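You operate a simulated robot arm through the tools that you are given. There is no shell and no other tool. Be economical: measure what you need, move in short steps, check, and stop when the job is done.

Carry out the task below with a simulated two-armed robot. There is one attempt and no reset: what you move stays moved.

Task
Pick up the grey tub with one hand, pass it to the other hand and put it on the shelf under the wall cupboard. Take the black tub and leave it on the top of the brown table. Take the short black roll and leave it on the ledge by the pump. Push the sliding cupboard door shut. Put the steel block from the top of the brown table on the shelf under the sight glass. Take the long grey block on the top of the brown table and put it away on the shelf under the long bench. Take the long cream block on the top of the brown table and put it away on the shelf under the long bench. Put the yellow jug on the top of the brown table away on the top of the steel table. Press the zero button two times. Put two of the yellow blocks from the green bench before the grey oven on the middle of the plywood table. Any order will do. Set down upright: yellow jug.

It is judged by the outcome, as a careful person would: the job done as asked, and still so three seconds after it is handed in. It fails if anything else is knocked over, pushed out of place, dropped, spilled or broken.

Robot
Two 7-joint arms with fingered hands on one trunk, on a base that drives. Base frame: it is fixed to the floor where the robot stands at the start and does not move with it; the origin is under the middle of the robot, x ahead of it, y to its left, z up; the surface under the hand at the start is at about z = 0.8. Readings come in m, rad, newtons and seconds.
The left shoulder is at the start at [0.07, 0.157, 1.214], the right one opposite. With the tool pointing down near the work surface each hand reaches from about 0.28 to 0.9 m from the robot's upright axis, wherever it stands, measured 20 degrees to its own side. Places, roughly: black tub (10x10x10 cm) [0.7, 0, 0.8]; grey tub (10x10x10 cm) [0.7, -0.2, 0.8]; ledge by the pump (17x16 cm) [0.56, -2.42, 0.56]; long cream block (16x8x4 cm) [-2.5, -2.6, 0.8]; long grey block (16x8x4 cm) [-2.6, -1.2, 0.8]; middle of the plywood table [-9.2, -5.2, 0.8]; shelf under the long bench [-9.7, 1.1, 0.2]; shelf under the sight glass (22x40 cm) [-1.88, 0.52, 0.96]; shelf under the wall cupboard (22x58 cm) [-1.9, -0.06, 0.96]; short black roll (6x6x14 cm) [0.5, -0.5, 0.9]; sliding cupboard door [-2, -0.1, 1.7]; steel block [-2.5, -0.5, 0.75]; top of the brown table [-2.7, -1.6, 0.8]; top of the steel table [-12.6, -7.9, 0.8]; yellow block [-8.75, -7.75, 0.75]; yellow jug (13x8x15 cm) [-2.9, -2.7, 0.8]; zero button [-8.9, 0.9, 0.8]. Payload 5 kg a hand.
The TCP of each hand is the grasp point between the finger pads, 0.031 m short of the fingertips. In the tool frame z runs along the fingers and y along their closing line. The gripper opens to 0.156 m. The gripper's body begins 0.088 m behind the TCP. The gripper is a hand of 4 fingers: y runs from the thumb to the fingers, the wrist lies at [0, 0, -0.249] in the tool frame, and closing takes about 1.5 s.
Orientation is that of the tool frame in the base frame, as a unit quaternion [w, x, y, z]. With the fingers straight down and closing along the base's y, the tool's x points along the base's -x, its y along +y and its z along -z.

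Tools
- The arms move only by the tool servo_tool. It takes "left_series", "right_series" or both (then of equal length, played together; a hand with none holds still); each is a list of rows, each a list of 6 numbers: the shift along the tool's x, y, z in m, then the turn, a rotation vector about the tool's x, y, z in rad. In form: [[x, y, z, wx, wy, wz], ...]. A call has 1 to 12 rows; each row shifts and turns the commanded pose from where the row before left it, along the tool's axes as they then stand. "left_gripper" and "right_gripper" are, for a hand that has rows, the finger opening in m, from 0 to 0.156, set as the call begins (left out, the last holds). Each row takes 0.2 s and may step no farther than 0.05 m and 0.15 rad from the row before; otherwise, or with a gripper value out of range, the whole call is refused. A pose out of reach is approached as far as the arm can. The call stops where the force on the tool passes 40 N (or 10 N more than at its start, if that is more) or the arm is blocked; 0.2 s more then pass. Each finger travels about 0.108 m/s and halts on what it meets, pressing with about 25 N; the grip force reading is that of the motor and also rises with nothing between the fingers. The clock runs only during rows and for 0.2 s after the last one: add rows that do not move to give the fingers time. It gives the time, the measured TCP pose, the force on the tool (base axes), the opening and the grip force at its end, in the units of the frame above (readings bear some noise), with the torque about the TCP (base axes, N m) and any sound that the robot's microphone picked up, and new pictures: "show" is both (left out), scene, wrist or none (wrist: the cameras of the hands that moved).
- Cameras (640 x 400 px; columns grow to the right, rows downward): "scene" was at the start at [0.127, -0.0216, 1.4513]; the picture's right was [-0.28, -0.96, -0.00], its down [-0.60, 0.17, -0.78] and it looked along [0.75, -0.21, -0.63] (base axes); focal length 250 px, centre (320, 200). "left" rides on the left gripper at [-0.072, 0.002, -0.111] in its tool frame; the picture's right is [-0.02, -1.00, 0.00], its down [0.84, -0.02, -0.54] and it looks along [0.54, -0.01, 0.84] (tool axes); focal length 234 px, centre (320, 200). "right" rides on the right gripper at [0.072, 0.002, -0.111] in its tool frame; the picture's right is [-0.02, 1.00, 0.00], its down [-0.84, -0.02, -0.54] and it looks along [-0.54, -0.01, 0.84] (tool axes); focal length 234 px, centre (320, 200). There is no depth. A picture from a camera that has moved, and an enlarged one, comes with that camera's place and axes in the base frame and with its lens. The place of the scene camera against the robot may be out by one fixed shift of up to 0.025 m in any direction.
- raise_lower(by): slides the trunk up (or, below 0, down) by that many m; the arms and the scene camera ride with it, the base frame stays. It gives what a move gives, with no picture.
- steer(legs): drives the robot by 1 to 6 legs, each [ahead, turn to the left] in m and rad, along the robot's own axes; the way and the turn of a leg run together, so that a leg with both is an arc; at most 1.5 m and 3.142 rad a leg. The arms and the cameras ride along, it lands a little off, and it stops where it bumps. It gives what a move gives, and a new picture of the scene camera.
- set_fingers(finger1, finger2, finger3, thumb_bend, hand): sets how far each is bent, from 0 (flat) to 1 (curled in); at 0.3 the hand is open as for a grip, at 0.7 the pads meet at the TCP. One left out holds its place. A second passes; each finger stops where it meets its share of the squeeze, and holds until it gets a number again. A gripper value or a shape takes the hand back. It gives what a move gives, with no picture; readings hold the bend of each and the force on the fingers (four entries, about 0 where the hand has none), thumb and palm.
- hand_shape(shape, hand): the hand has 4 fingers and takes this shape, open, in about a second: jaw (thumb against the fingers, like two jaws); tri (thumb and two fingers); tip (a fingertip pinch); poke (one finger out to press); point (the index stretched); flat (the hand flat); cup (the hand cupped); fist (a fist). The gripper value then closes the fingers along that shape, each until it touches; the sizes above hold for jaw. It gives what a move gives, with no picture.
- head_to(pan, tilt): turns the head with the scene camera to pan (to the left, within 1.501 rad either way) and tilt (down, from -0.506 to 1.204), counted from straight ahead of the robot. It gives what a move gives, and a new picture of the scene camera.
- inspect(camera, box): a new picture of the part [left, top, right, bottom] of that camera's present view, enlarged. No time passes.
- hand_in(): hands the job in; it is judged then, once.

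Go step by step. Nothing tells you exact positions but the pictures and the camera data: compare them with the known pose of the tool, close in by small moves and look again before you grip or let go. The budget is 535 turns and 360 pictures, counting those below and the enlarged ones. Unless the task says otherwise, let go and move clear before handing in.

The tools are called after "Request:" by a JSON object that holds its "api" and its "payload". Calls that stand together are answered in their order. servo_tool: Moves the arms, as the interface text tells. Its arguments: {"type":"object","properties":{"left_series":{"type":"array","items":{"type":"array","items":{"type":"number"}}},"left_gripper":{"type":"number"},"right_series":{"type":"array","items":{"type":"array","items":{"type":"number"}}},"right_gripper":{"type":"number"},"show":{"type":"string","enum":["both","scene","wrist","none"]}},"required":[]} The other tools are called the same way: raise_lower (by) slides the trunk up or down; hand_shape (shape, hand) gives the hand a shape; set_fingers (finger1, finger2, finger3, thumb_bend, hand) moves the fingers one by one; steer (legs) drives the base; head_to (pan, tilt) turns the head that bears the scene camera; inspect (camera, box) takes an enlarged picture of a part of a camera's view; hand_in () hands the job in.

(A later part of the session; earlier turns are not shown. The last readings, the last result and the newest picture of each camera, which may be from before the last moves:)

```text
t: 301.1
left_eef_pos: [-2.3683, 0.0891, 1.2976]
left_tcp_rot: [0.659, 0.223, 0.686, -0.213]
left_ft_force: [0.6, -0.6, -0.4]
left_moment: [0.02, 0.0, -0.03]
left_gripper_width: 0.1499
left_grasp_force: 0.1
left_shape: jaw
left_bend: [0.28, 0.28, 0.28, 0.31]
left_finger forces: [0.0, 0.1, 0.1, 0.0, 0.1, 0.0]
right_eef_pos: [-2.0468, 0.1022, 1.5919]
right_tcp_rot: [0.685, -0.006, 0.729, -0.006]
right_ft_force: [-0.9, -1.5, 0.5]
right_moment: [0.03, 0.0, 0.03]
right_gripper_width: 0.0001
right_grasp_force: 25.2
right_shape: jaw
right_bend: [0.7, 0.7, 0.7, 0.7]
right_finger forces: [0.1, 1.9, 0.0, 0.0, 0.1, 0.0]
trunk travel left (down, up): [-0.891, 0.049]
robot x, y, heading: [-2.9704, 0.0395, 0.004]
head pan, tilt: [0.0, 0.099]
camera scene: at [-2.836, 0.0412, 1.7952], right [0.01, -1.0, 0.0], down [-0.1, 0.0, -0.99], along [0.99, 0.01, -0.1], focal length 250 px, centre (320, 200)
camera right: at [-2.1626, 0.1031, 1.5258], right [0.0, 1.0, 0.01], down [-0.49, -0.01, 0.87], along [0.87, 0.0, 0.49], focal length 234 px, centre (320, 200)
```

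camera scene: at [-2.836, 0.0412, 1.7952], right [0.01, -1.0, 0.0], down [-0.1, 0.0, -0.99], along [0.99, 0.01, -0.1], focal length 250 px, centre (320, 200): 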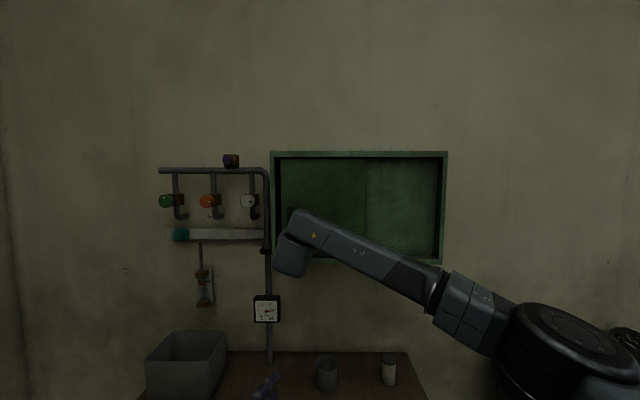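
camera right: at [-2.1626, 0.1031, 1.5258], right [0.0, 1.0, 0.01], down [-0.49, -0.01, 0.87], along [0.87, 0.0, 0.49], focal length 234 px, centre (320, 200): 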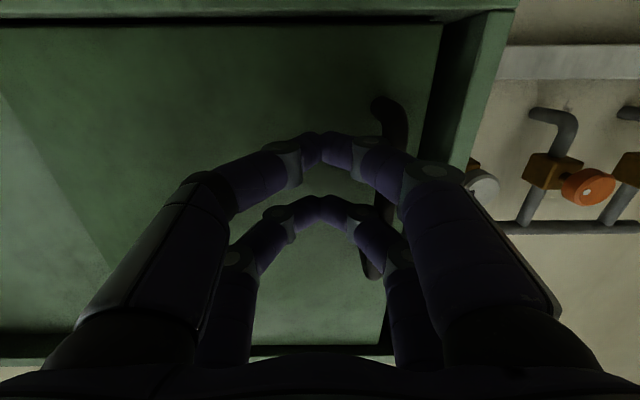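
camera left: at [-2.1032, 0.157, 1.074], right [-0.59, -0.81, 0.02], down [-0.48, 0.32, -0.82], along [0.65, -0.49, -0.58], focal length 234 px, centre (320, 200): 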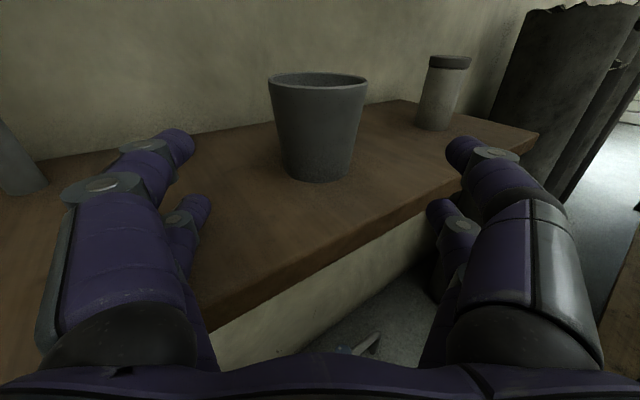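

Request:
{"api": "servo_tool", "payload": {"right_series": [[0, 0.012, 0, 0, 0, 0], [0, 0.012, 0, 0, 0, 0], [0, 0.012, 0, 0, 0, 0]], "show": "wrist"}}

```text
t: 301.9
left_eef_pos: [-2.3684, 0.0803, 1.2987]
left_tcp_rot: [0.658, 0.227, 0.686, -0.212]
left_ft_force: [-0.2, -0.3, -0.4]
left_moment: [-0.01, 0.01, 0.05]
left_gripper_width: 0.1497
left_grasp_force: 0.1
left_shape: jaw
left_bend: [0.28, 0.28, 0.28, 0.31]
left_finger forces: [0.1, 0.0, 0.1, 0.1, 0.0, 0.1]
right_eef_pos: [-2.0484, 0.1229, 1.5916]
right_tcp_rot: [0.686, 0.001, 0.728, -0.008]
right_ft_force: [-10.6, -28.1, -4.9]
right_moment: [-0.08, 0.04, 0.06]
right_gripper_width: 0.0
right_grasp_force: 24.9
right_shape: jaw
right_bend: [0.7, 0.7, 0.7, 0.7]
right_finger forces: [13.4, 15.3, 0.1, 0.0, 0.0, 0.1]
trunk travel left (down, up): [-0.891, 0.049]
robot x, y, heading: [-2.9735, 0.039, 0.003]
head pan, tilt: [0.0, 0.099]
camera right: at [-2.1626, 0.1243, 1.5258], right [0.01, 1.0, 0.01], down [-0.49, -0.01, 0.87], along [0.87, -0.02, 0.49], focal length 234 px, centre (320, 200)
```

right: 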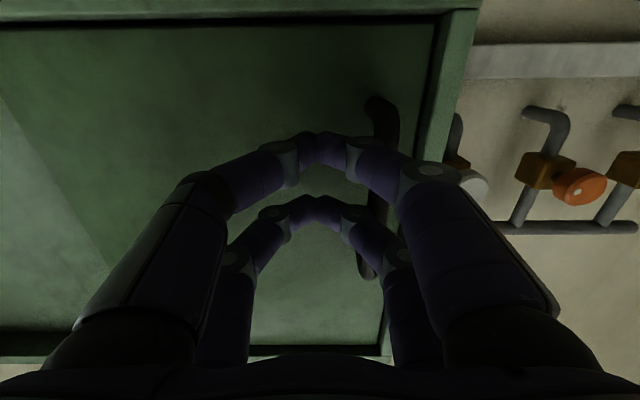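

Firm stop at 28 N — the door is against its frame. Withdrawing the hand and checking.

Request:
{"api": "servo_tool", "payload": {"right_series": [[0, -0.015, 0, 0, 0, 0], [0, -0.015, 0, 0, 0, 0], [0, 0, -0.04, 0, 0, 0], [0, 0, -0.04, 0, 0, 0], [0, -0.03, -0.03, 0, 0, 0], [0, -0.04, -0.02, 0, 0, 0], [0, -0.04, -0.02, 0, 0, 0], [0, -0.04, -0.02, 0, 0, 0], [0, -0.045, 0, 0, 0, 0], [0, -0.045, 0, 0, 0, 0], [0, -0.045, 0, 0, 0, 0], [0, -0.045, 0, 0, 0, 0]], "show": "scene"}}

Request:
{"api": "inspect", "payload": {"camera": "scene", "box": [250, 130, 470, 280]}}

```text
t: 304.5
left_eef_pos: [-2.3678, 0.0867, 1.3001]
left_tcp_rot: [0.658, 0.224, 0.687, -0.213]
left_ft_force: [0.9, -0.3, 0.5]
left_moment: [0.03, 0.0, 0.07]
left_gripper_width: 0.15
left_grasp_force: 0.0
left_shape: jaw
left_bend: [0.28, 0.28, 0.28, 0.31]
left_finger forces: [0.1, 0.1, 0.0, 0.1, 0.1, 0.0]
right_eef_pos: [-2.2172, -0.2261, 1.6038]
right_tcp_rot: [0.685, -0.006, 0.728, -0.005]
right_ft_force: [-0.4, 0.1, -0.6]
right_moment: [-0.02, 0.03, 0.0]
right_gripper_width: 0.0001
right_grasp_force: 24.9
right_shape: jaw
right_bend: [0.7, 0.7, 0.7, 0.7]
right_finger forces: [0.0, 0.0, 0.0, 0.1, 0.0, 0.0]
trunk travel left (down, up): [-0.891, 0.049]
robot x, y, heading: [-2.9691, 0.0362, 0.005]
head pan, tilt: [0.0, 0.099]
camera scene: at [-2.8363, 0.0375, 1.7952], right [0.01, -1.0, 0.0], down [-0.1, 0.0, -1.0], along [0.99, 0.01, -0.1], focal length 250 px, centre (320, 200)
```

scene: 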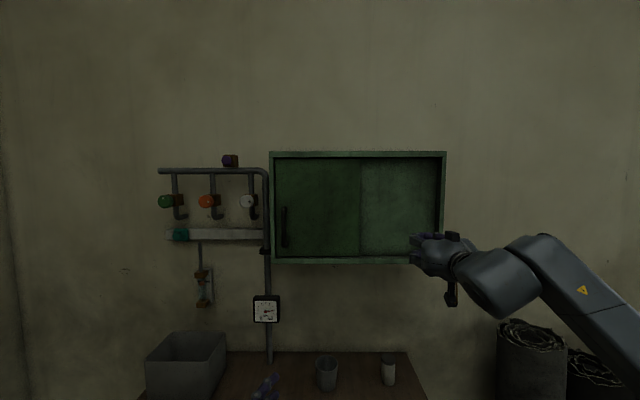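

```text
2.67 times, centred on (360, 205) of scene
camera zoom: at [-2.8363, 0.0375, 1.7952], right [0.01, -1.0, 0.0], down [-0.1, 0.0, -1.0], along [0.99, 0.01, -0.1], focal length 667 px, centre (213, 187)
```

zoom: 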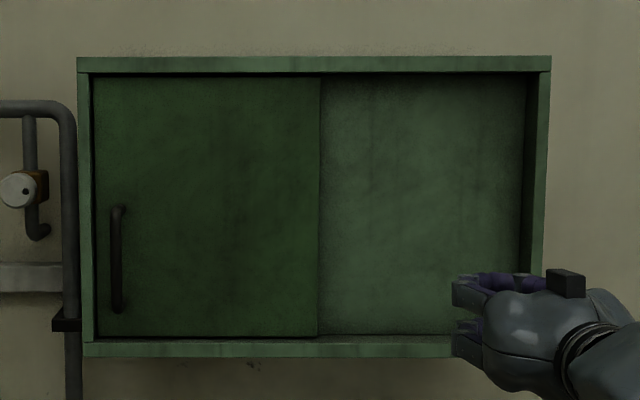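

The door is fully shut. Next the steel block at the table's north end, near (−2.45, −0.54). Lowering the trunk and turning the right hand down again.

Request:
{"api": "steer", "payload": {"legs": [[-0.12, 0.0]]}}

Request:
{"api": "raise_lower", "payload": {"by": -0.25}}

Request:
{"api": "servo_tool", "payload": {"right_series": [[0, 0, -0.02, 0, 0.15, 0], [0, 0, -0.02, 0, 0.15, 0], [0, 0, -0.02, 0, 0.15, 0], [0, 0, 0, 0, 0.15, 0], [0, 0, 0, 0, 0.15, 0], [0, 0, 0, 0, 0.15, 0], [0, 0, 0, 0, 0.15, 0], [0, 0, 0, 0, 0.15, 0], [0, 0, 0, 0, 0.15, 0], [0, 0, 0, 0, 0.15, 0], [0, 0, 0, 0, 0, 0]], "right_gripper": 0.12, "show": "none"}}

Request:
{"api": "steer", "payload": {"legs": [[0, -0.45]]}}

Request:
{"api": "head_to", "payload": {"pan": -0.4, "tilt": 0.75}}

```text
t: 305.8
left_eef_pos: [-2.4858, 0.0881, 1.298]
left_tcp_rot: [0.659, 0.222, 0.687, -0.213]
left_ft_force: [0.0, 0.1, -0.1]
left_moment: [-0.02, 0.04, -0.01]
left_gripper_width: 0.1498
left_grasp_force: 0.0
left_shape: jaw
left_bend: [0.28, 0.28, 0.28, 0.31]
left_finger forces: [0.1, 0.0, 0.0, 0.1, 0.0, 0.0]
right_eef_pos: [-2.3353, -0.2226, 1.6026]
right_tcp_rot: [0.684, -0.007, 0.729, -0.005]
right_ft_force: [-0.7, 0.0, 1.1]
right_moment: [0.01, 0.0, 0.05]
right_gripper_width: 0.0001
right_grasp_force: 25.0
right_shape: jaw
right_bend: [0.7, 0.7, 0.7, 0.7]
right_finger forces: [0.0, 0.0, 0.0, 0.1, 0.0, 0.0]
trunk travel left (down, up): [-0.891, 0.049]
robot x, y, heading: [-3.0931, 0.0365, 0.009]
head pan, tilt: [0.0, 0.099]
camera scene: at [-2.9539, 0.0397, 1.7948], right [0.01, -1.0, 0.0], down [-0.1, 0.0, -0.99], along [0.99, 0.01, -0.1], focal length 250 px, centre (320, 200)
```

scene: 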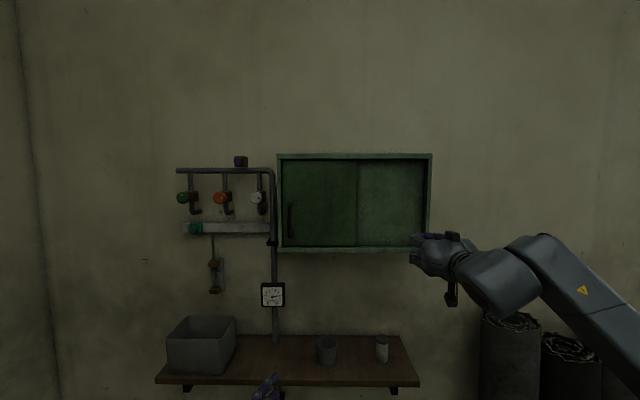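

```text
t: 308.4
left_eef_pos: [-2.4876, 0.0893, 1.0479]
left_tcp_rot: [0.659, 0.223, 0.686, -0.213]
left_ft_force: [0.0, 0.4, -0.4]
left_moment: [0.01, 0.0, -0.03]
left_gripper_width: 0.1501
left_grasp_force: 0.1
left_shape: jaw
left_bend: [0.28, 0.28, 0.28, 0.31]
left_finger forces: [0.0, 0.1, 0.0, 0.0, 0.1, 0.0]
right_eef_pos: [-2.3377, -0.2234, 1.355]
right_tcp_rot: [0.686, -0.006, 0.728, -0.006]
right_ft_force: [-0.8, -0.4, -0.8]
right_moment: [0.02, -0.01, 0.0]
right_gripper_width: 0.0
right_grasp_force: 25.0
right_shape: jaw
right_bend: [0.7, 0.7, 0.7, 0.7]
right_finger forces: [0.0, 0.0, 0.0, 0.1, 0.1, 0.0]
trunk travel left (down, up): [-0.641, 0.299]
robot x, y, heading: [-3.0959, 0.0348, 0.009]
head pan, tilt: [0.0, 0.099]
```

```text
t: 310.8
left_eef_pos: [-2.488, 0.0869, 1.048]
left_tcp_rot: [0.659, 0.222, 0.687, -0.212]
left_ft_force: [0.6, 0.1, 0.7]
left_moment: [0.01, 0.0, 0.02]
left_gripper_width: 0.1498
left_grasp_force: 0.1
left_shape: jaw
left_bend: [0.28, 0.28, 0.28, 0.31]
left_finger forces: [0.1, 0.0, 0.0, 0.0, 0.1, 0.0]
right_eef_pos: [-2.3941, -0.2253, 1.3671]
right_tcp_rot: [0.006, 0.0, 1.0, -0.007]
right_ft_force: [-0.3, -1.8, -0.8]
right_moment: [0.06, 0.02, 0.0]
right_gripper_width: 0.1198
right_grasp_force: 0.0
right_shape: jaw
right_bend: [0.26, 0.26, 0.26, 0.51]
right_finger forces: [0.0, 0.0, 0.1, 0.0, 0.1, 0.1]
trunk travel left (down, up): [-0.641, 0.299]
robot x, y, heading: [-3.0942, 0.0358, 0.009]
head pan, tilt: [0.0, 0.099]
```

```text
t: 312.5
left_eef_pos: [-2.5245, -0.1778, 1.0478]
left_tcp_rot: [0.596, 0.369, 0.619, -0.354]
left_ft_force: [-0.1, -0.3, -0.5]
left_moment: [-0.05, 0.02, 0.01]
left_gripper_width: 0.1498
left_grasp_force: 0.1
left_shape: jaw
left_bend: [0.28, 0.28, 0.28, 0.31]
left_finger forces: [0.1, 0.0, 0.1, 0.1, 0.0, 0.1]
right_eef_pos: [-2.5755, -0.4983, 1.3662]
right_tcp_rot: [0.003, 0.22, 0.975, -0.01]
right_ft_force: [0.4, 0.2, 0.3]
right_moment: [0.02, 0.02, -0.01]
right_gripper_width: 0.1197
right_grasp_force: 0.2
right_shape: jaw
right_bend: [0.26, 0.26, 0.26, 0.51]
right_finger forces: [0.0, 0.0, 0.0, 0.0, 0.0, 0.0]
trunk travel left (down, up): [-0.641, 0.299]
robot x, y, heading: [-3.0931, 0.0378, -0.439]
head pan, tilt: [0.0, 0.099]
camera scene: at [-2.9698, -0.0215, 1.5451], right [-0.42, -0.91, 0.0], down [-0.09, 0.04, -0.99], along [0.9, -0.42, -0.1], focal length 250 px, centre (320, 200)
```

scene: 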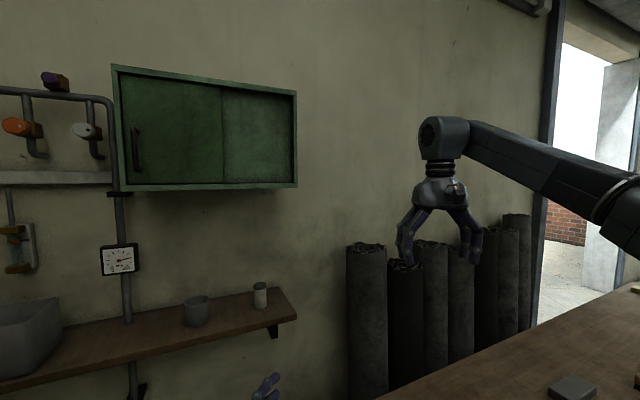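

```text
t: 313.5
left_eef_pos: [-2.5243, -0.1771, 1.048]
left_tcp_rot: [0.596, 0.369, 0.619, -0.354]
left_ft_force: [0.1, -0.4, -0.1]
left_moment: [0.01, 0.0, 0.02]
left_gripper_width: 0.15
left_grasp_force: 0.0
left_shape: jaw
left_bend: [0.28, 0.28, 0.28, 0.31]
left_finger forces: [0.0, 0.0, 0.0, 0.0, 0.1, 0.0]
right_eef_pos: [-2.576, -0.4972, 1.3676]
right_tcp_rot: [0.003, 0.221, 0.975, -0.01]
right_ft_force: [-0.4, 0.5, 0.2]
right_moment: [-0.01, 0.0, 0.0]
right_gripper_width: 0.12
right_grasp_force: 0.0
right_shape: jaw
right_bend: [0.26, 0.26, 0.26, 0.51]
right_finger forces: [0.0, 0.1, 0.0, 0.1, 0.1, 0.1]
trunk travel left (down, up): [-0.641, 0.299]
robot x, y, heading: [-3.0913, 0.0367, -0.436]
head pan, tilt: [-0.4, 0.75]
camera scene: at [-2.9976, -0.0436, 1.4862], right [-0.74, -0.67, 0.0], down [-0.46, 0.51, -0.73], along [0.49, -0.54, -0.68], focal length 250 px, centre (320, 200)
```

scene: 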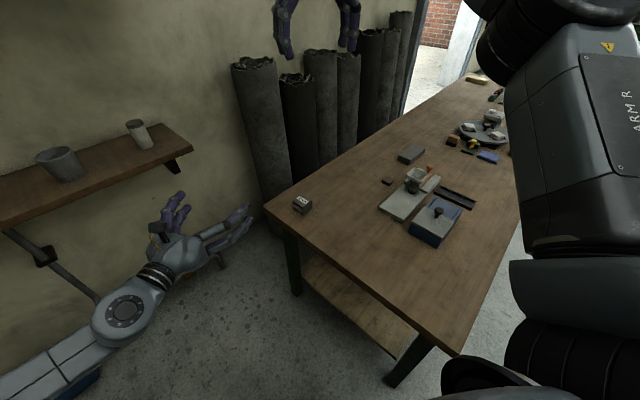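

The steel block (labelled) is at the table's corner, about (−2.46, −0.53). Moving the right hand above it.

Request:
{"api": "servo_tool", "payload": {"right_series": [[-0.015, 0.0027, 0.045, 0, 0, 0], [-0.015, 0.0027, 0.045, 0, 0, 0], [-0.015, 0.0027, 0.045, 0, 0, 0], [-0.015, 0.0027, 0.045, 0, 0, 0], [-0.015, 0.0027, 0.045, 0, 0, 0], [-0.015, 0.0027, 0.045, 0, 0, 0], [-0.015, 0.0027, 0.045, 0, 0, 0], [-0.015, 0.0027, 0.045, 0, 0, 0], [0, 0, 0, 0, 0, 0]], "show": "both"}}

```text
t: 315.5
left_eef_pos: [-2.5252, -0.1758, 1.0482]
left_tcp_rot: [0.595, 0.369, 0.62, -0.354]
left_ft_force: [-0.9, 0.5, -0.2]
left_moment: [0.0, 0.02, 0.01]
left_gripper_width: 0.1502
left_grasp_force: 0.0
left_shape: jaw
left_bend: [0.28, 0.28, 0.28, 0.31]
left_finger forces: [0.0, 0.0, 0.0, 0.0, 0.0, 0.0]
right_eef_pos: [-2.4556, -0.5372, 1.01]
right_tcp_rot: [0.004, 0.221, 0.975, -0.01]
right_ft_force: [-0.4, 0.1, 0.2]
right_moment: [-0.03, 0.0, 0.0]
right_gripper_width: 0.1198
right_grasp_force: 0.1
right_shape: jaw
right_bend: [0.26, 0.26, 0.26, 0.51]
right_finger forces: [0.0, 0.0, 0.1, 0.0, 0.0, 0.1]
trunk travel left (down, up): [-0.641, 0.299]
robot x, y, heading: [-3.0948, 0.0359, -0.438]
head pan, tilt: [-0.4, 0.75]
camera scene: at [-2.999, -0.0436, 1.4863], right [-0.74, -0.67, 0.0], down [-0.46, 0.51, -0.73], along [0.49, -0.54, -0.68], focal length 250 px, centre (320, 200)
camera right: at [-2.52, -0.5026, 1.1194], right [0.45, 0.89, -0.02], down [0.75, -0.37, 0.56], along [0.49, -0.26, -0.83], focal length 234 px, centre (320, 200)
```

scene: 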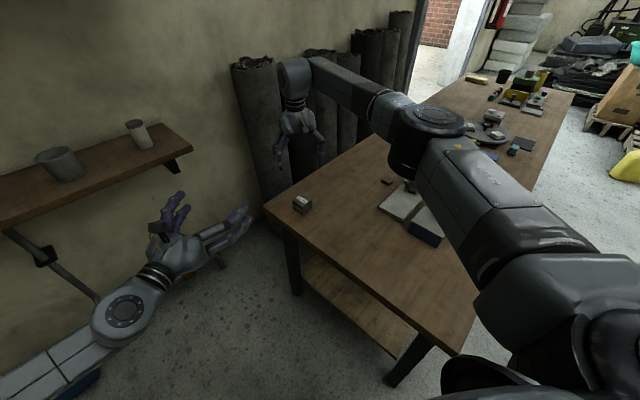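
right: 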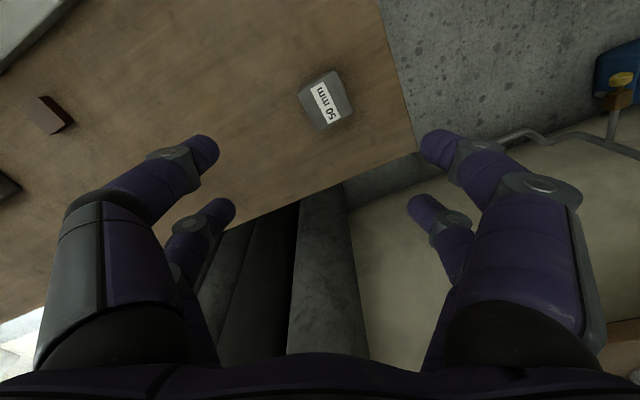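

Request:
{"api": "inspect", "payload": {"camera": "right", "box": [250, 40, 410, 150]}}

```text
3.64 times, centred on (330, 95) of right
camera zoom: at [-2.52, -0.5026, 1.1194], right [0.45, 0.89, -0.02], down [0.75, -0.37, 0.56], along [0.49, -0.26, -0.83], focal length 852 px, centre (284, 582)
```

zoom: 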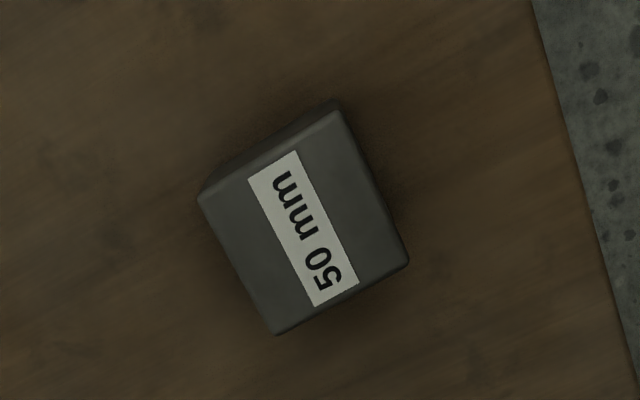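

It's a 5 cm cube, aligned with the table, centred at (−2.466, −0.528). I'll square the hand to it and descend.

Request:
{"api": "servo_tool", "payload": {"right_series": [[0, 0, 0, 0, 0, -0.148], [0, 0, 0, 0, 0, -0.148], [0, 0, 0, 0, 0, -0.148], [0.005, 0.0065, 0.03, 0, 0, 0], [0.005, 0.0065, 0.03, 0, 0, 0], [0, 0, 0.03, 0, 0, 0], [0, 0, 0.03, 0, 0, 0], [0, 0, 0, 0, 0, 0]], "show": "wrist"}}

```text
t: 317.3
left_eef_pos: [-2.5247, -0.1772, 1.0481]
left_tcp_rot: [0.595, 0.369, 0.621, -0.353]
left_ft_force: [0.4, -0.2, 1.4]
left_moment: [0.01, -0.02, -0.03]
left_gripper_width: 0.1498
left_grasp_force: 0.2
left_shape: jaw
left_bend: [0.28, 0.28, 0.28, 0.31]
left_finger forces: [0.1, 0.1, 0.1, 0.0, 0.0, 0.0]
right_eef_pos: [-2.4654, -0.5264, 0.8882]
right_tcp_rot: [0.002, -0.001, 1.0, -0.01]
right_ft_force: [-0.5, 0.1, 0.1]
right_moment: [-0.02, 0.01, 0.03]
right_gripper_width: 0.1196
right_grasp_force: 0.0
right_shape: jaw
right_bend: [0.26, 0.26, 0.26, 0.51]
right_finger forces: [0.0, 0.0, 0.0, 0.0, 0.0, 0.0]
trunk travel left (down, up): [-0.641, 0.299]
robot x, y, heading: [-3.0937, 0.0375, -0.437]
head pan, tilt: [-0.4, 0.75]
camera right: at [-2.5375, -0.523, 0.9979], right [0.02, 1.0, -0.02], down [0.84, -0.01, 0.55], along [0.55, -0.03, -0.84], focal length 234 px, centre (320, 200)
```

right: 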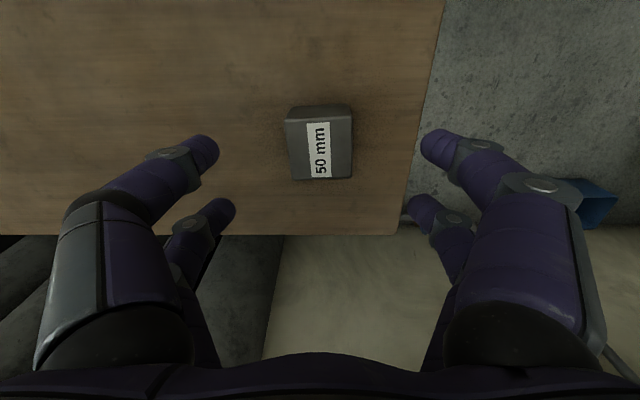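

Request:
{"api": "servo_tool", "payload": {"right_series": [[0, 0, 0.03, 0, 0, 0], [0, 0, 0.03, 0, 0, 0], [0, 0, 0.03, 0, 0, 0], [0, 0, 0, 0, 0, 0]], "show": "none"}}

Request:
{"api": "servo_tool", "payload": {"right_series": [[0, 0, 0, 0, 0, 0], [0, 0, 0, 0, 0, 0], [0, 0, 0, 0, 0, 0], [0, 0, 0, 0, 0, 0], [0, 0, 0, 0, 0, 0], [0, 0, 0, 0, 0, 0], [0, 0, 0, 0, 0, 0], [0, 0, -0.03, 0, 0, 0], [0, 0, -0.04, 0, 0, 0], [0, 0, -0.04, 0, 0, 0], [0, 0, -0.04, 0, 0, 0], [0, 0, 0, 0, 0, 0]], "right_gripper": 0.01, "show": "wrist"}}

```text
t: 318.3
left_eef_pos: [-2.5268, -0.1766, 1.0484]
left_tcp_rot: [0.596, 0.369, 0.619, -0.354]
left_ft_force: [-0.3, 0.3, 0.1]
left_moment: [-0.01, -0.01, 0.01]
left_gripper_width: 0.1499
left_grasp_force: 0.0
left_shape: jaw
left_bend: [0.28, 0.28, 0.28, 0.31]
left_finger forces: [0.0, 0.0, 0.1, 0.0, 0.0, 0.0]
right_eef_pos: [-2.4654, -0.5285, 0.7979]
right_tcp_rot: [0.001, 0.0, 1.0, -0.01]
right_ft_force: [-0.1, -0.1, 0.6]
right_moment: [-0.02, -0.04, 0.0]
right_gripper_width: 0.1199
right_grasp_force: 0.1
right_shape: jaw
right_bend: [0.26, 0.26, 0.26, 0.51]
right_finger forces: [0.0, 0.0, 0.0, 0.1, 0.1, 0.0]
trunk travel left (down, up): [-0.641, 0.299]
robot x, y, heading: [-3.0911, 0.0387, -0.438]
head pan, tilt: [-0.4, 0.75]
```

```text
t: 320.9
left_eef_pos: [-2.5234, -0.178, 1.0473]
left_tcp_rot: [0.595, 0.369, 0.621, -0.353]
left_ft_force: [-0.2, 0.3, -0.3]
left_moment: [-0.02, 0.02, -0.02]
left_gripper_width: 0.1497
left_grasp_force: 0.0
left_shape: jaw
left_bend: [0.28, 0.28, 0.28, 0.31]
left_finger forces: [0.0, 0.0, 0.0, 0.0, 0.0, 0.0]
right_eef_pos: [-2.4663, -0.5275, 0.9462]
right_tcp_rot: [0.0, 0.0, 1.0, -0.009]
right_ft_force: [0.6, 0.0, -13.1]
right_moment: [0.03, 0.07, 0.01]
right_gripper_width: 0.0492
right_grasp_force: 24.7
right_shape: jaw
right_bend: [0.74, 0.73, 0.73, 0.7]
right_finger forces: [22.8, 22.7, 22.8, 0.1, 22.8, 0.0]
trunk travel left (down, up): [-0.641, 0.299]
robot x, y, heading: [-3.0943, 0.0366, -0.438]
head pan, tilt: [-0.4, 0.75]
camera right: at [-2.5373, -0.5232, 1.0574], right [0.03, 1.0, -0.02], down [0.84, -0.01, 0.55], along [0.54, -0.03, -0.84], focal length 234 px, centre (320, 200)
```

right: 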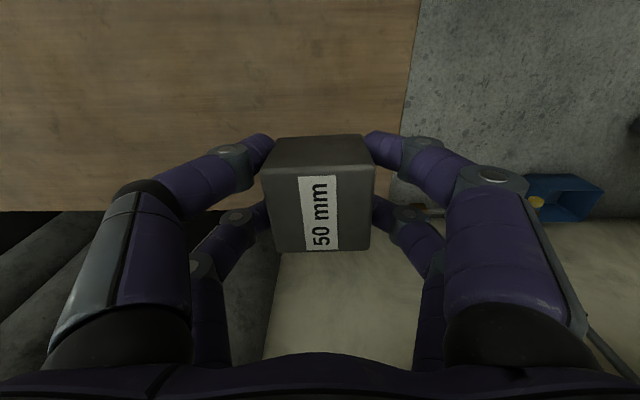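

Steel block in hand (about 1.3 kg). I'll tuck both arms, raise the trunk a bit, and drive to face the left part of the shelf obliquely.

Request:
{"api": "servo_tool", "payload": {"right_series": [[0.038, 0.018, -0.01, 0, 0, 0], [0.038, 0.018, -0.01, 0, 0, 0], [0.038, 0.018, -0.01, 0, 0, 0], [0.038, 0.018, -0.01, 0, 0, 0], [0.038, 0.018, -0.01, 0, 0, 0], [0.038, 0.018, -0.01, 0, 0, 0], [0, 0, 0, 0, 0, 0]], "left_series": [[0, 0.012, -0.045, 0, 0, 0], [0, 0.012, -0.045, 0, 0, 0], [0, 0.012, -0.045, 0, 0, 0], [0, 0.012, -0.045, 0, 0, 0], [0, 0.012, -0.045, 0, 0, 0], [0, 0.012, -0.045, 0, 0, 0], [0, 0, 0, 0, 0, 0]], "show": "none"}}

Request:
{"api": "raise_lower", "payload": {"by": 0.12}}

Request:
{"api": "steer", "payload": {"legs": [[0, 0.44], [0.29, 0], [0, 0.7]]}}

Request:
{"api": "head_to", "payload": {"pan": -0.2, "tilt": 0.45}}

```text
t: 322.5
left_eef_pos: [-2.5885, 0.0956, 1.0574]
left_tcp_rot: [0.595, 0.368, 0.621, -0.354]
left_ft_force: [0.7, 1.1, -0.4]
left_moment: [0.02, -0.02, 0.0]
left_gripper_width: 0.1498
left_grasp_force: 0.0
left_shape: jaw
left_bend: [0.28, 0.28, 0.28, 0.31]
left_finger forces: [0.0, 0.0, 0.0, 0.1, 0.0, 0.0]
right_eef_pos: [-2.6928, -0.4144, 1.0028]
right_tcp_rot: [-0.001, 0.002, 1.0, -0.01]
right_ft_force: [0.5, 0.1, -11.8]
right_moment: [0.01, 0.06, -0.01]
right_gripper_width: 0.0495
right_grasp_force: 24.6
right_shape: jaw
right_bend: [0.74, 0.73, 0.73, 0.7]
right_finger forces: [23.1, 22.8, 22.9, 0.0, 23.0, 0.1]
trunk travel left (down, up): [-0.641, 0.299]
robot x, y, heading: [-3.0944, 0.0356, -0.435]
head pan, tilt: [-0.4, 0.75]
```

```text
t: 324.0
left_eef_pos: [-2.5892, 0.0954, 1.1796]
left_tcp_rot: [0.596, 0.368, 0.619, -0.354]
left_ft_force: [0.1, 0.3, 0.9]
left_moment: [0.03, -0.01, 0.0]
left_gripper_width: 0.1499
left_grasp_force: 0.0
left_shape: jaw
left_bend: [0.28, 0.28, 0.28, 0.31]
left_finger forces: [0.1, 0.0, 0.0, 0.0, 0.0, 0.1]
right_eef_pos: [-2.6953, -0.4125, 1.1223]
right_tcp_rot: [0.0, 0.0, 1.0, -0.009]
right_ft_force: [-0.4, -0.4, -12.6]
right_moment: [-0.01, 0.01, 0.01]
right_gripper_width: 0.0497
right_grasp_force: 25.8
right_shape: jaw
right_bend: [0.74, 0.73, 0.73, 0.7]
right_finger forces: [23.1, 22.7, 22.9, 0.0, 23.0, 0.1]
trunk travel left (down, up): [-0.761, 0.179]
robot x, y, heading: [-3.0972, 0.0344, -0.438]
head pan, tilt: [-0.4, 0.75]
```

```text
t: 329.1
left_eef_pos: [-2.6412, 0.5181, 1.1776]
left_tcp_rot: [0.692, -0.02, 0.721, 0.02]
left_ft_force: [-0.4, 0.1, 0.9]
left_moment: [-0.01, -0.04, 0.02]
left_gripper_width: 0.1498
left_grasp_force: 0.1
left_shape: jaw
left_bend: [0.28, 0.28, 0.28, 0.31]
left_finger forces: [0.0, 0.0, 0.1, 0.0, 0.1, 0.0]
right_eef_pos: [-2.2261, 0.2051, 1.1217]
right_tcp_rot: [0.005, -0.535, 0.845, -0.008]
right_ft_force: [-0.2, 0.4, -12.5]
right_moment: [-0.06, 0.0, 0.02]
right_gripper_width: 0.0496
right_grasp_force: 24.9
right_shape: jaw
right_bend: [0.74, 0.73, 0.74, 0.7]
right_finger forces: [22.6, 22.4, 22.6, 0.0, 22.5, 0.0]
trunk travel left (down, up): [-0.761, 0.179]
robot x, y, heading: [-2.8002, 0.0387, 0.699]
head pan, tilt: [-0.4, 0.75]
camera scene: at [-2.6899, 0.0967, 1.606], right [0.29, -0.96, 0.0], down [-0.65, -0.2, -0.73], along [0.7, 0.21, -0.68], focal length 250 px, centre (320, 200)
```

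scene: 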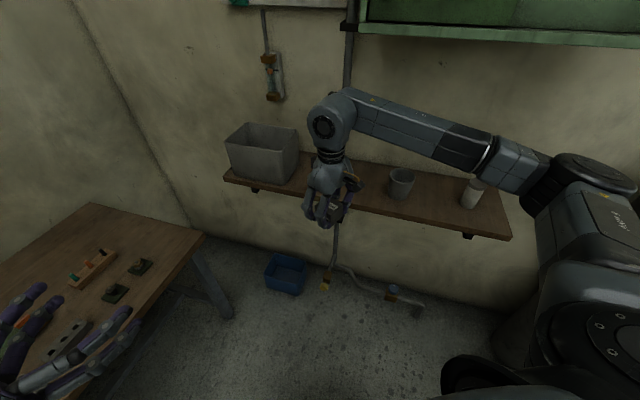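

```text
t: 329.9
left_eef_pos: [-2.6415, 0.5181, 1.1789]
left_tcp_rot: [0.691, -0.02, 0.722, 0.02]
left_ft_force: [-0.1, -0.5, 0.5]
left_moment: [-0.01, -0.01, -0.01]
left_gripper_width: 0.1498
left_grasp_force: 0.1
left_shape: jaw
left_bend: [0.28, 0.28, 0.28, 0.31]
left_finger forces: [0.0, 0.0, 0.1, 0.0, 0.1, 0.0]
right_eef_pos: [-2.226, 0.2049, 1.1223]
right_tcp_rot: [0.006, -0.535, 0.845, -0.007]
right_ft_force: [0.2, -0.6, -11.7]
right_moment: [-0.06, 0.02, -0.02]
right_gripper_width: 0.0492
right_grasp_force: 25.0
right_shape: jaw
right_bend: [0.74, 0.73, 0.74, 0.7]
right_finger forces: [22.7, 22.5, 22.7, 0.0, 22.5, 0.0]
trunk travel left (down, up): [-0.761, 0.179]
robot x, y, heading: [-2.803, 0.0379, 0.692]
head pan, tilt: [-0.201, 0.45]
camera scene: at [-2.6888, 0.1168, 1.6323], right [0.47, -0.88, 0.0], down [-0.39, -0.21, -0.9], along [0.79, 0.42, -0.44], focal length 250 px, centre (320, 200)
```

scene: 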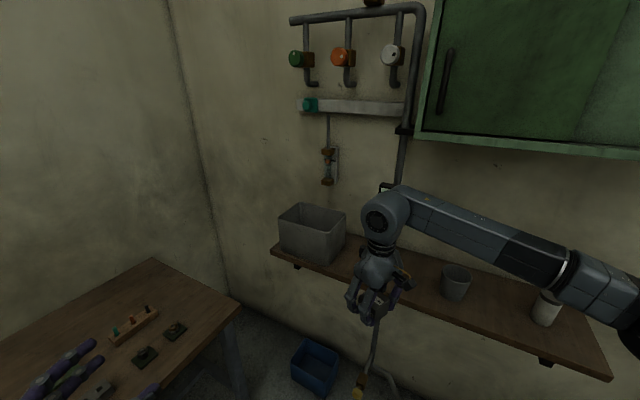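

Request:
{"api": "inspect", "payload": {"camera": "scene", "box": [260, 130, 460, 280]}}

```text
2.67 times, centred on (360, 205) of scene
camera zoom: at [-2.6888, 0.1168, 1.6323], right [0.47, -0.88, 0.0], down [-0.39, -0.21, -0.9], along [0.79, 0.42, -0.44], focal length 667 px, centre (213, 187)
```

zoom: 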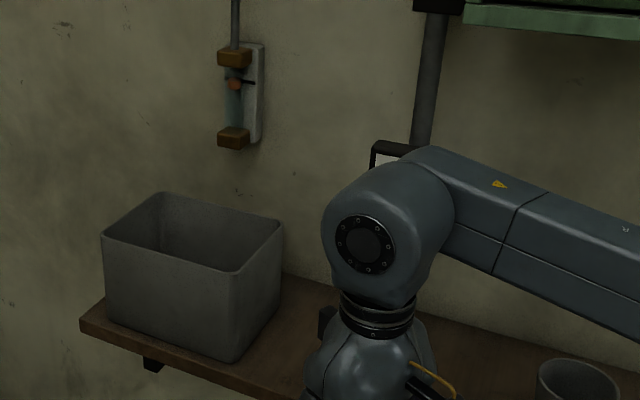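

Free space on the sight-glass part: y 0.32–0.46, right of the bin. I'll come 15 cm closer and move the block over (−1.90, 0.37).

Request:
{"api": "steer", "payload": {"legs": [[0.15, 0.0]]}}

Request:
{"api": "servo_tool", "payload": {"right_series": [[-0.031, -0.032, 0, 0, 0, 0], [-0.031, -0.032, 0, 0, 0, 0], [-0.031, -0.032, 0, 0, 0, 0], [-0.031, -0.032, 0, 0, 0, 0], [-0.031, -0.032, 0, 0, 0, 0], [0, 0, 0, 0, 0, 0]], "show": "both"}}

```text
t: 331.3
left_eef_pos: [-2.5289, 0.6104, 1.1802]
left_tcp_rot: [0.693, -0.02, 0.721, 0.02]
left_ft_force: [-0.1, 0.1, -0.3]
left_moment: [0.01, 0.0, 0.01]
left_gripper_width: 0.1501
left_grasp_force: 0.0
left_shape: jaw
left_bend: [0.28, 0.28, 0.28, 0.31]
left_finger forces: [0.0, 0.0, 0.1, 0.0, 0.1, 0.0]
right_eef_pos: [-2.1161, 0.2982, 1.1242]
right_tcp_rot: [0.007, -0.535, 0.845, -0.008]
right_ft_force: [-0.3, 1.0, -12.0]
right_moment: [-0.04, -0.01, 0.01]
right_gripper_width: 0.0494
right_grasp_force: 25.3
right_shape: jaw
right_bend: [0.74, 0.73, 0.74, 0.7]
right_finger forces: [22.5, 22.5, 22.5, 0.0, 22.5, 0.0]
trunk travel left (down, up): [-0.761, 0.179]
robot x, y, heading: [-2.6901, 0.1337, 0.69]
head pan, tilt: [-0.201, 0.45]
camera scene: at [-2.5772, 0.2087, 1.6327], right [0.47, -0.88, 0.0], down [-0.38, -0.2, -0.9], along [0.79, 0.42, -0.43], focal length 250 px, centre (320, 200)
```

scene: 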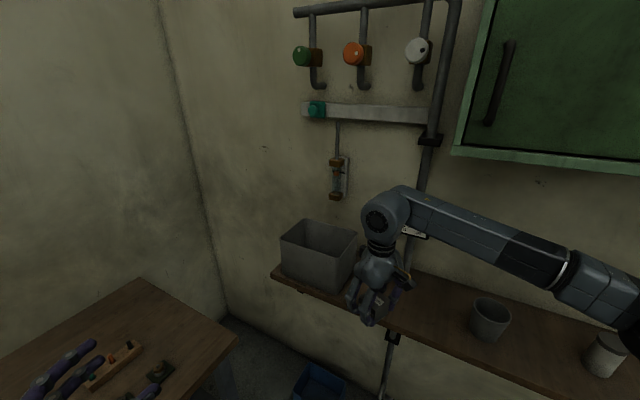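

```text
t: 332.7
left_eef_pos: [-2.5277, 0.6129, 1.1787]
left_tcp_rot: [0.693, -0.02, 0.721, 0.019]
left_ft_force: [-0.3, 0.1, -0.9]
left_moment: [-0.02, 0.05, 0.01]
left_gripper_width: 0.1497
left_grasp_force: 0.0
left_shape: jaw
left_bend: [0.28, 0.28, 0.28, 0.31]
left_finger forces: [0.0, 0.0, 0.0, 0.0, 0.0, 0.0]
right_eef_pos: [-1.9031, 0.3717, 1.1226]
right_tcp_rot: [0.007, -0.534, 0.845, -0.008]
right_ft_force: [0.4, 0.1, -11.8]
right_moment: [-0.03, 0.01, 0.03]
right_gripper_width: 0.0491
right_grasp_force: 24.8
right_shape: jaw
right_bend: [0.74, 0.73, 0.73, 0.7]
right_finger forces: [23.2, 23.2, 23.4, 0.0, 23.2, 0.0]
trunk travel left (down, up): [-0.761, 0.179]
robot x, y, heading: [-2.6941, 0.1325, 0.693]
head pan, tilt: [-0.201, 0.45]
camera scene: at [-2.5753, 0.2102, 1.6325], right [0.47, -0.88, 0.0], down [-0.38, -0.21, -0.9], along [0.79, 0.42, -0.44], focal length 250 px, centre (320, 200)
camera right: at [-1.9374, 0.3077, 1.2339], right [-0.89, 0.45, -0.02], down [0.37, 0.75, 0.55], along [0.26, 0.48, -0.84], focal length 234 px, centre (320, 200)
```

scene: 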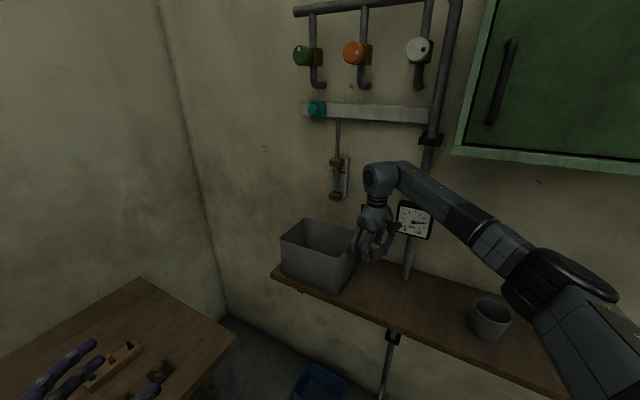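
right: 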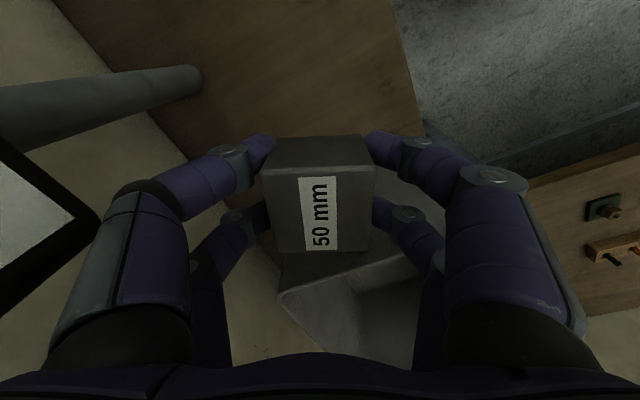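

Clear of the bin and gauge. Lowering with the trunk.

Request:
{"api": "raise_lower", "payload": {"by": -0.125}}

Request:
{"api": "inspect", "payload": {"camera": "right", "box": [0, 0, 640, 400]}}

```text
t: 334.2
left_eef_pos: [-2.5443, 0.6103, 1.056]
left_tcp_rot: [0.698, -0.02, 0.716, 0.021]
left_ft_force: [-0.2, 0.6, -0.3]
left_moment: [0.0, -0.02, 0.02]
left_gripper_width: 0.1499
left_grasp_force: 0.0
left_shape: jaw
left_bend: [0.28, 0.28, 0.28, 0.31]
left_finger forces: [0.0, 0.0, 0.0, 0.1, 0.1, 0.0]
right_eef_pos: [-1.9215, 0.3742, 1.0119]
right_tcp_rot: [0.014, -0.538, 0.843, -0.011]
right_ft_force: [-0.1, 0.3, -12.4]
right_moment: [-0.04, 0.02, 0.01]
right_gripper_width: 0.0493
right_grasp_force: 25.0
right_shape: jaw
right_bend: [0.73, 0.73, 0.73, 0.7]
right_finger forces: [23.6, 23.2, 23.5, 0.0, 23.4, 0.0]
trunk travel left (down, up): [-0.636, 0.304]
robot x, y, heading: [-2.6879, 0.1319, 0.695]
head pan, tilt: [-0.201, 0.45]
```

```text
1.00 times, centred on (320, 200) of right (not enlarged: the box is as wide or as high as the picture)
camera zoom: at [-1.9571, 0.3085, 1.1218], right [-0.9, 0.44, -0.03], down [0.35, 0.75, 0.55], along [0.27, 0.48, -0.83], focal length 234 px, centre (320, 200)
```

zoom: 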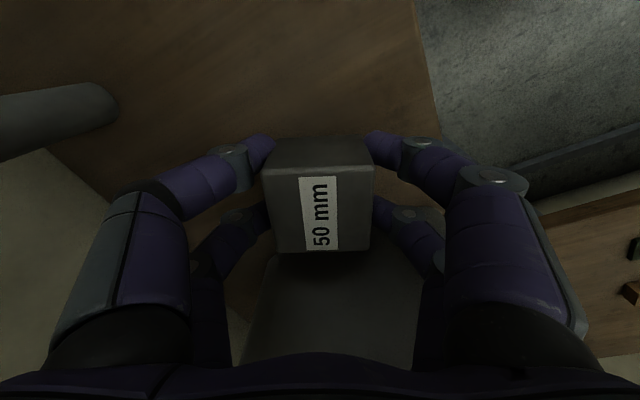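

The robot tilted slightly while lowering, so something other than the hand touched. I'll raise again and look at the left arm.

Request:
{"api": "raise_lower", "payload": {"by": 0.06}}

Request:
{"api": "head_to", "payload": {"pan": 0.9, "tilt": 0.7}}

```text
t: 334.9
left_eef_pos: [-2.539, 0.6081, 1.0917]
left_tcp_rot: [0.696, -0.019, 0.717, 0.02]
left_ft_force: [-0.2, 0.7, -0.7]
left_moment: [0.01, 0.02, 0.02]
left_gripper_width: 0.1498
left_grasp_force: 0.0
left_shape: jaw
left_bend: [0.28, 0.28, 0.28, 0.31]
left_finger forces: [0.1, 0.0, 0.1, 0.0, 0.0, 0.0]
right_eef_pos: [-1.9271, 0.3708, 1.0251]
right_tcp_rot: [0.0, -0.544, 0.839, -0.015]
right_ft_force: [-0.4, 0.2, -12.3]
right_moment: [0.01, 0.01, 0.03]
right_gripper_width: 0.0493
right_grasp_force: 25.1
right_shape: jaw
right_bend: [0.73, 0.73, 0.73, 0.7]
right_finger forces: [23.9, 23.4, 23.7, 0.1, 23.4, 0.0]
trunk travel left (down, up): [-0.67, 0.27]
robot x, y, heading: [-2.6921, 0.1299, 0.692]
head pan, tilt: [-0.201, 0.45]
stopped: the force on the tool passed its limit at 55 N (the readings are from after the stop); the commanded pose is now the measured one
```

```text
t: 336.2
left_eef_pos: [-2.5411, 0.6097, 1.0886]
left_tcp_rot: [0.696, -0.02, 0.717, 0.02]
left_ft_force: [-0.5, 0.2, -0.9]
left_moment: [-0.03, -0.01, 0.0]
left_gripper_width: 0.1498
left_grasp_force: 0.0
left_shape: jaw
left_bend: [0.28, 0.28, 0.28, 0.31]
left_finger forces: [0.1, 0.0, 0.0, 0.1, 0.0, 0.0]
right_eef_pos: [-1.9276, 0.3712, 1.0242]
right_tcp_rot: [-0.002, -0.543, 0.84, -0.017]
right_ft_force: [0.3, 0.4, -11.7]
right_moment: [0.0, 0.02, 0.0]
right_gripper_width: 0.0492
right_grasp_force: 25.4
right_shape: jaw
right_bend: [0.73, 0.73, 0.73, 0.7]
right_finger forces: [23.9, 23.4, 23.7, 0.0, 23.5, 0.0]
trunk travel left (down, up): [-0.67, 0.27]
robot x, y, heading: [-2.6955, 0.13, 0.689]
head pan, tilt: [0.901, 0.7]
camera scene: at [-2.6764, 0.2496, 1.5197], right [1.0, 0.02, 0.01], down [0.02, -0.64, -0.77], along [-0.01, 0.77, -0.64], focal length 250 px, centre (320, 200)
```

scene: 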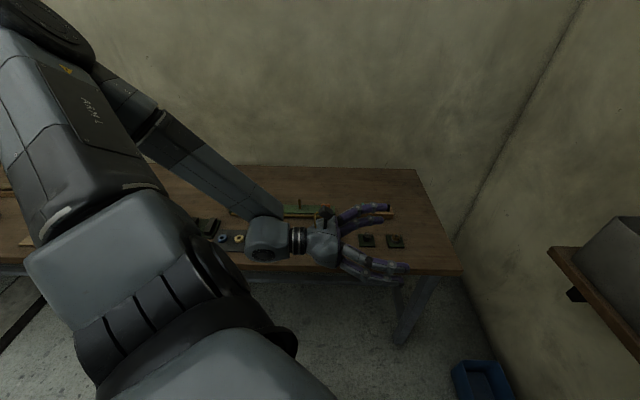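

The left arm is clear. The catch must be on the right side; looking there.

Request:
{"api": "head_to", "payload": {"pan": -0.25, "tilt": 0.4}}

Request:
{"api": "inspect", "payload": {"camera": "scene", "box": [260, 100, 500, 260]}}

Request:
{"api": "inspect", "payload": {"camera": "right", "box": [0, 0, 640, 400]}}

```text
t: 337.6
left_eef_pos: [-2.5402, 0.6113, 1.0889]
left_tcp_rot: [0.697, -0.02, 0.717, 0.02]
left_ft_force: [0.1, -0.1, -0.4]
left_moment: [-0.01, -0.01, 0.01]
left_gripper_width: 0.15
left_grasp_force: 0.2
left_shape: jaw
left_bend: [0.28, 0.28, 0.28, 0.31]
left_finger forces: [0.0, 0.0, 0.0, 0.0, 0.0, 0.0]
right_eef_pos: [-1.9265, 0.3708, 1.0226]
right_tcp_rot: [-0.002, -0.542, 0.84, -0.018]
right_ft_force: [0.8, -0.1, -12.4]
right_moment: [-0.06, 0.06, 0.02]
right_gripper_width: 0.0491
right_grasp_force: 24.9
right_shape: jaw
right_bend: [0.73, 0.73, 0.73, 0.7]
right_finger forces: [23.9, 23.4, 23.7, 0.0, 23.4, 0.0]
trunk travel left (down, up): [-0.67, 0.27]
robot x, y, heading: [-2.6923, 0.1333, 0.692]
head pan, tilt: [-0.25, 0.4]
camera scene: at [-2.5912, 0.2047, 1.5474], right [0.43, -0.9, 0.0], down [-0.34, -0.17, -0.93], along [0.84, 0.39, -0.38], focal length 250 px, centre (320, 200)
```

scene: 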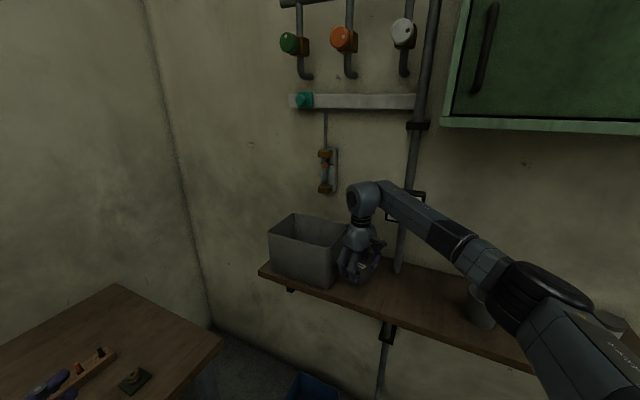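

```text
2.50 times, centred on (380, 180) of scene
camera zoom: at [-2.5912, 0.2047, 1.5474], right [0.43, -0.9, 0.0], down [-0.34, -0.17, -0.93], along [0.84, 0.39, -0.38], focal length 625 px, centre (170, 250)
```

zoom: 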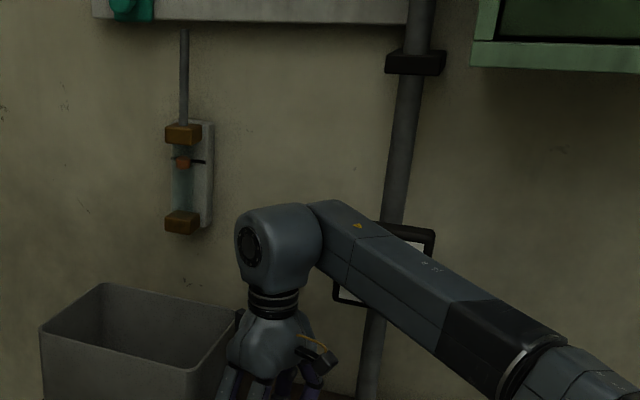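

```text
1.00 times, centred on (320, 200) of right (not enlarged: the box is as wide or as high as the picture)
camera zoom: at [-1.9596, 0.3088, 1.135], right [-0.9, 0.43, -0.03], down [0.36, 0.77, 0.53], along [0.25, 0.47, -0.85], focal length 234 px, centre (320, 200)
```

zoom: 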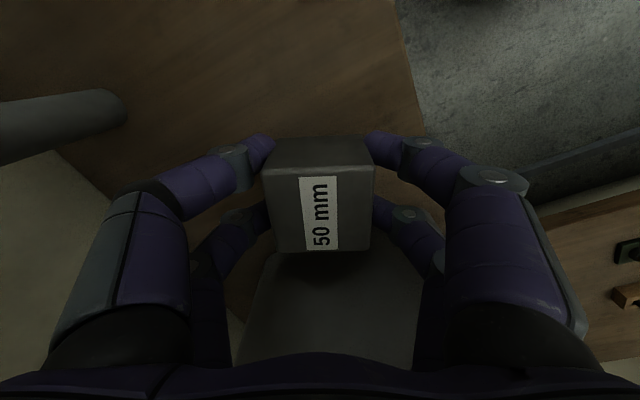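

The rear knuckle on the bin side was rubbing the bin's corner. I'll move a little away from the bin and turn the hand so its fingers close squarely fore-and-aft.

Request:
{"api": "servo_tool", "payload": {"right_series": [[0.012, -0.0055, 0, 0, 0, 0], [0.012, -0.0055, 0, 0, 0, 0], [0.012, -0.0055, 0, 0, 0, 0], [0, 0, 0, 0, 0, -0.14], [0, 0, 0, 0, 0, -0.14], [0, 0, 0, 0, 0, -0.14], [0, 0, 0, 0, 0, 0]], "show": "both"}}

```text
t: 339.2
left_eef_pos: [-2.5373, 0.6189, 1.0852]
left_tcp_rot: [0.695, -0.022, 0.719, 0.017]
left_ft_force: [1.6, -0.1, -0.5]
left_moment: [-0.02, 0.0, 0.01]
left_gripper_width: 0.1501
left_grasp_force: 0.1
left_shape: jaw
left_bend: [0.28, 0.28, 0.28, 0.31]
left_finger forces: [0.0, 0.0, 0.0, 0.1, 0.2, 0.0]
right_eef_pos: [-1.9295, 0.3406, 1.0168]
right_tcp_rot: [0.013, 0.711, -0.703, 0.019]
right_ft_force: [-0.7, -0.9, -11.7]
right_moment: [-0.01, 0.0, 0.04]
right_gripper_width: 0.0491
right_grasp_force: 25.2
right_shape: jaw
right_bend: [0.73, 0.73, 0.73, 0.7]
right_finger forces: [24.0, 23.2, 23.8, 0.1, 23.4, 0.0]
trunk travel left (down, up): [-0.67, 0.27]
robot x, y, heading: [-2.6929, 0.1326, 0.699]
head pan, tilt: [-0.25, 0.4]
camera scene: at [-2.5943, 0.2243, 1.5473], right [0.43, -0.9, 0.02], down [-0.34, -0.18, -0.92], along [0.84, 0.39, -0.38], focal length 250 px, centre (320, 200)
camera right: at [-1.9307, 0.2738, 1.1304], right [-1.0, 0.01, -0.01], down [0.01, 0.86, 0.51], along [0.01, 0.51, -0.86], focal length 234 px, centre (320, 200)
```

scene: 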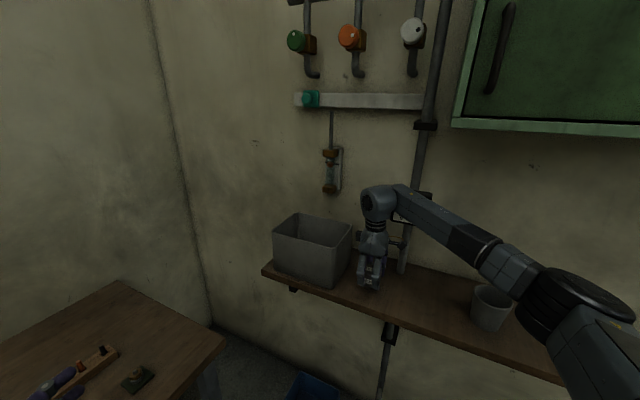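
right: 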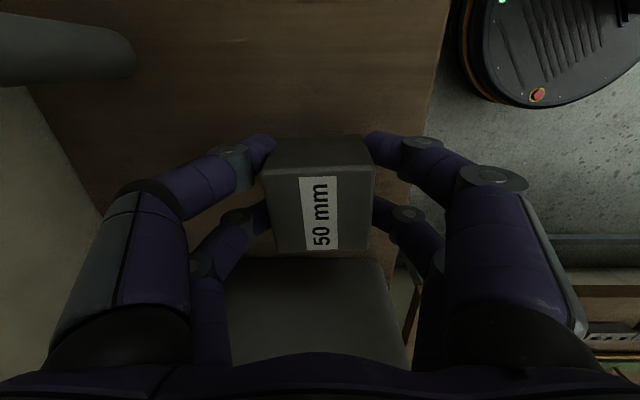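

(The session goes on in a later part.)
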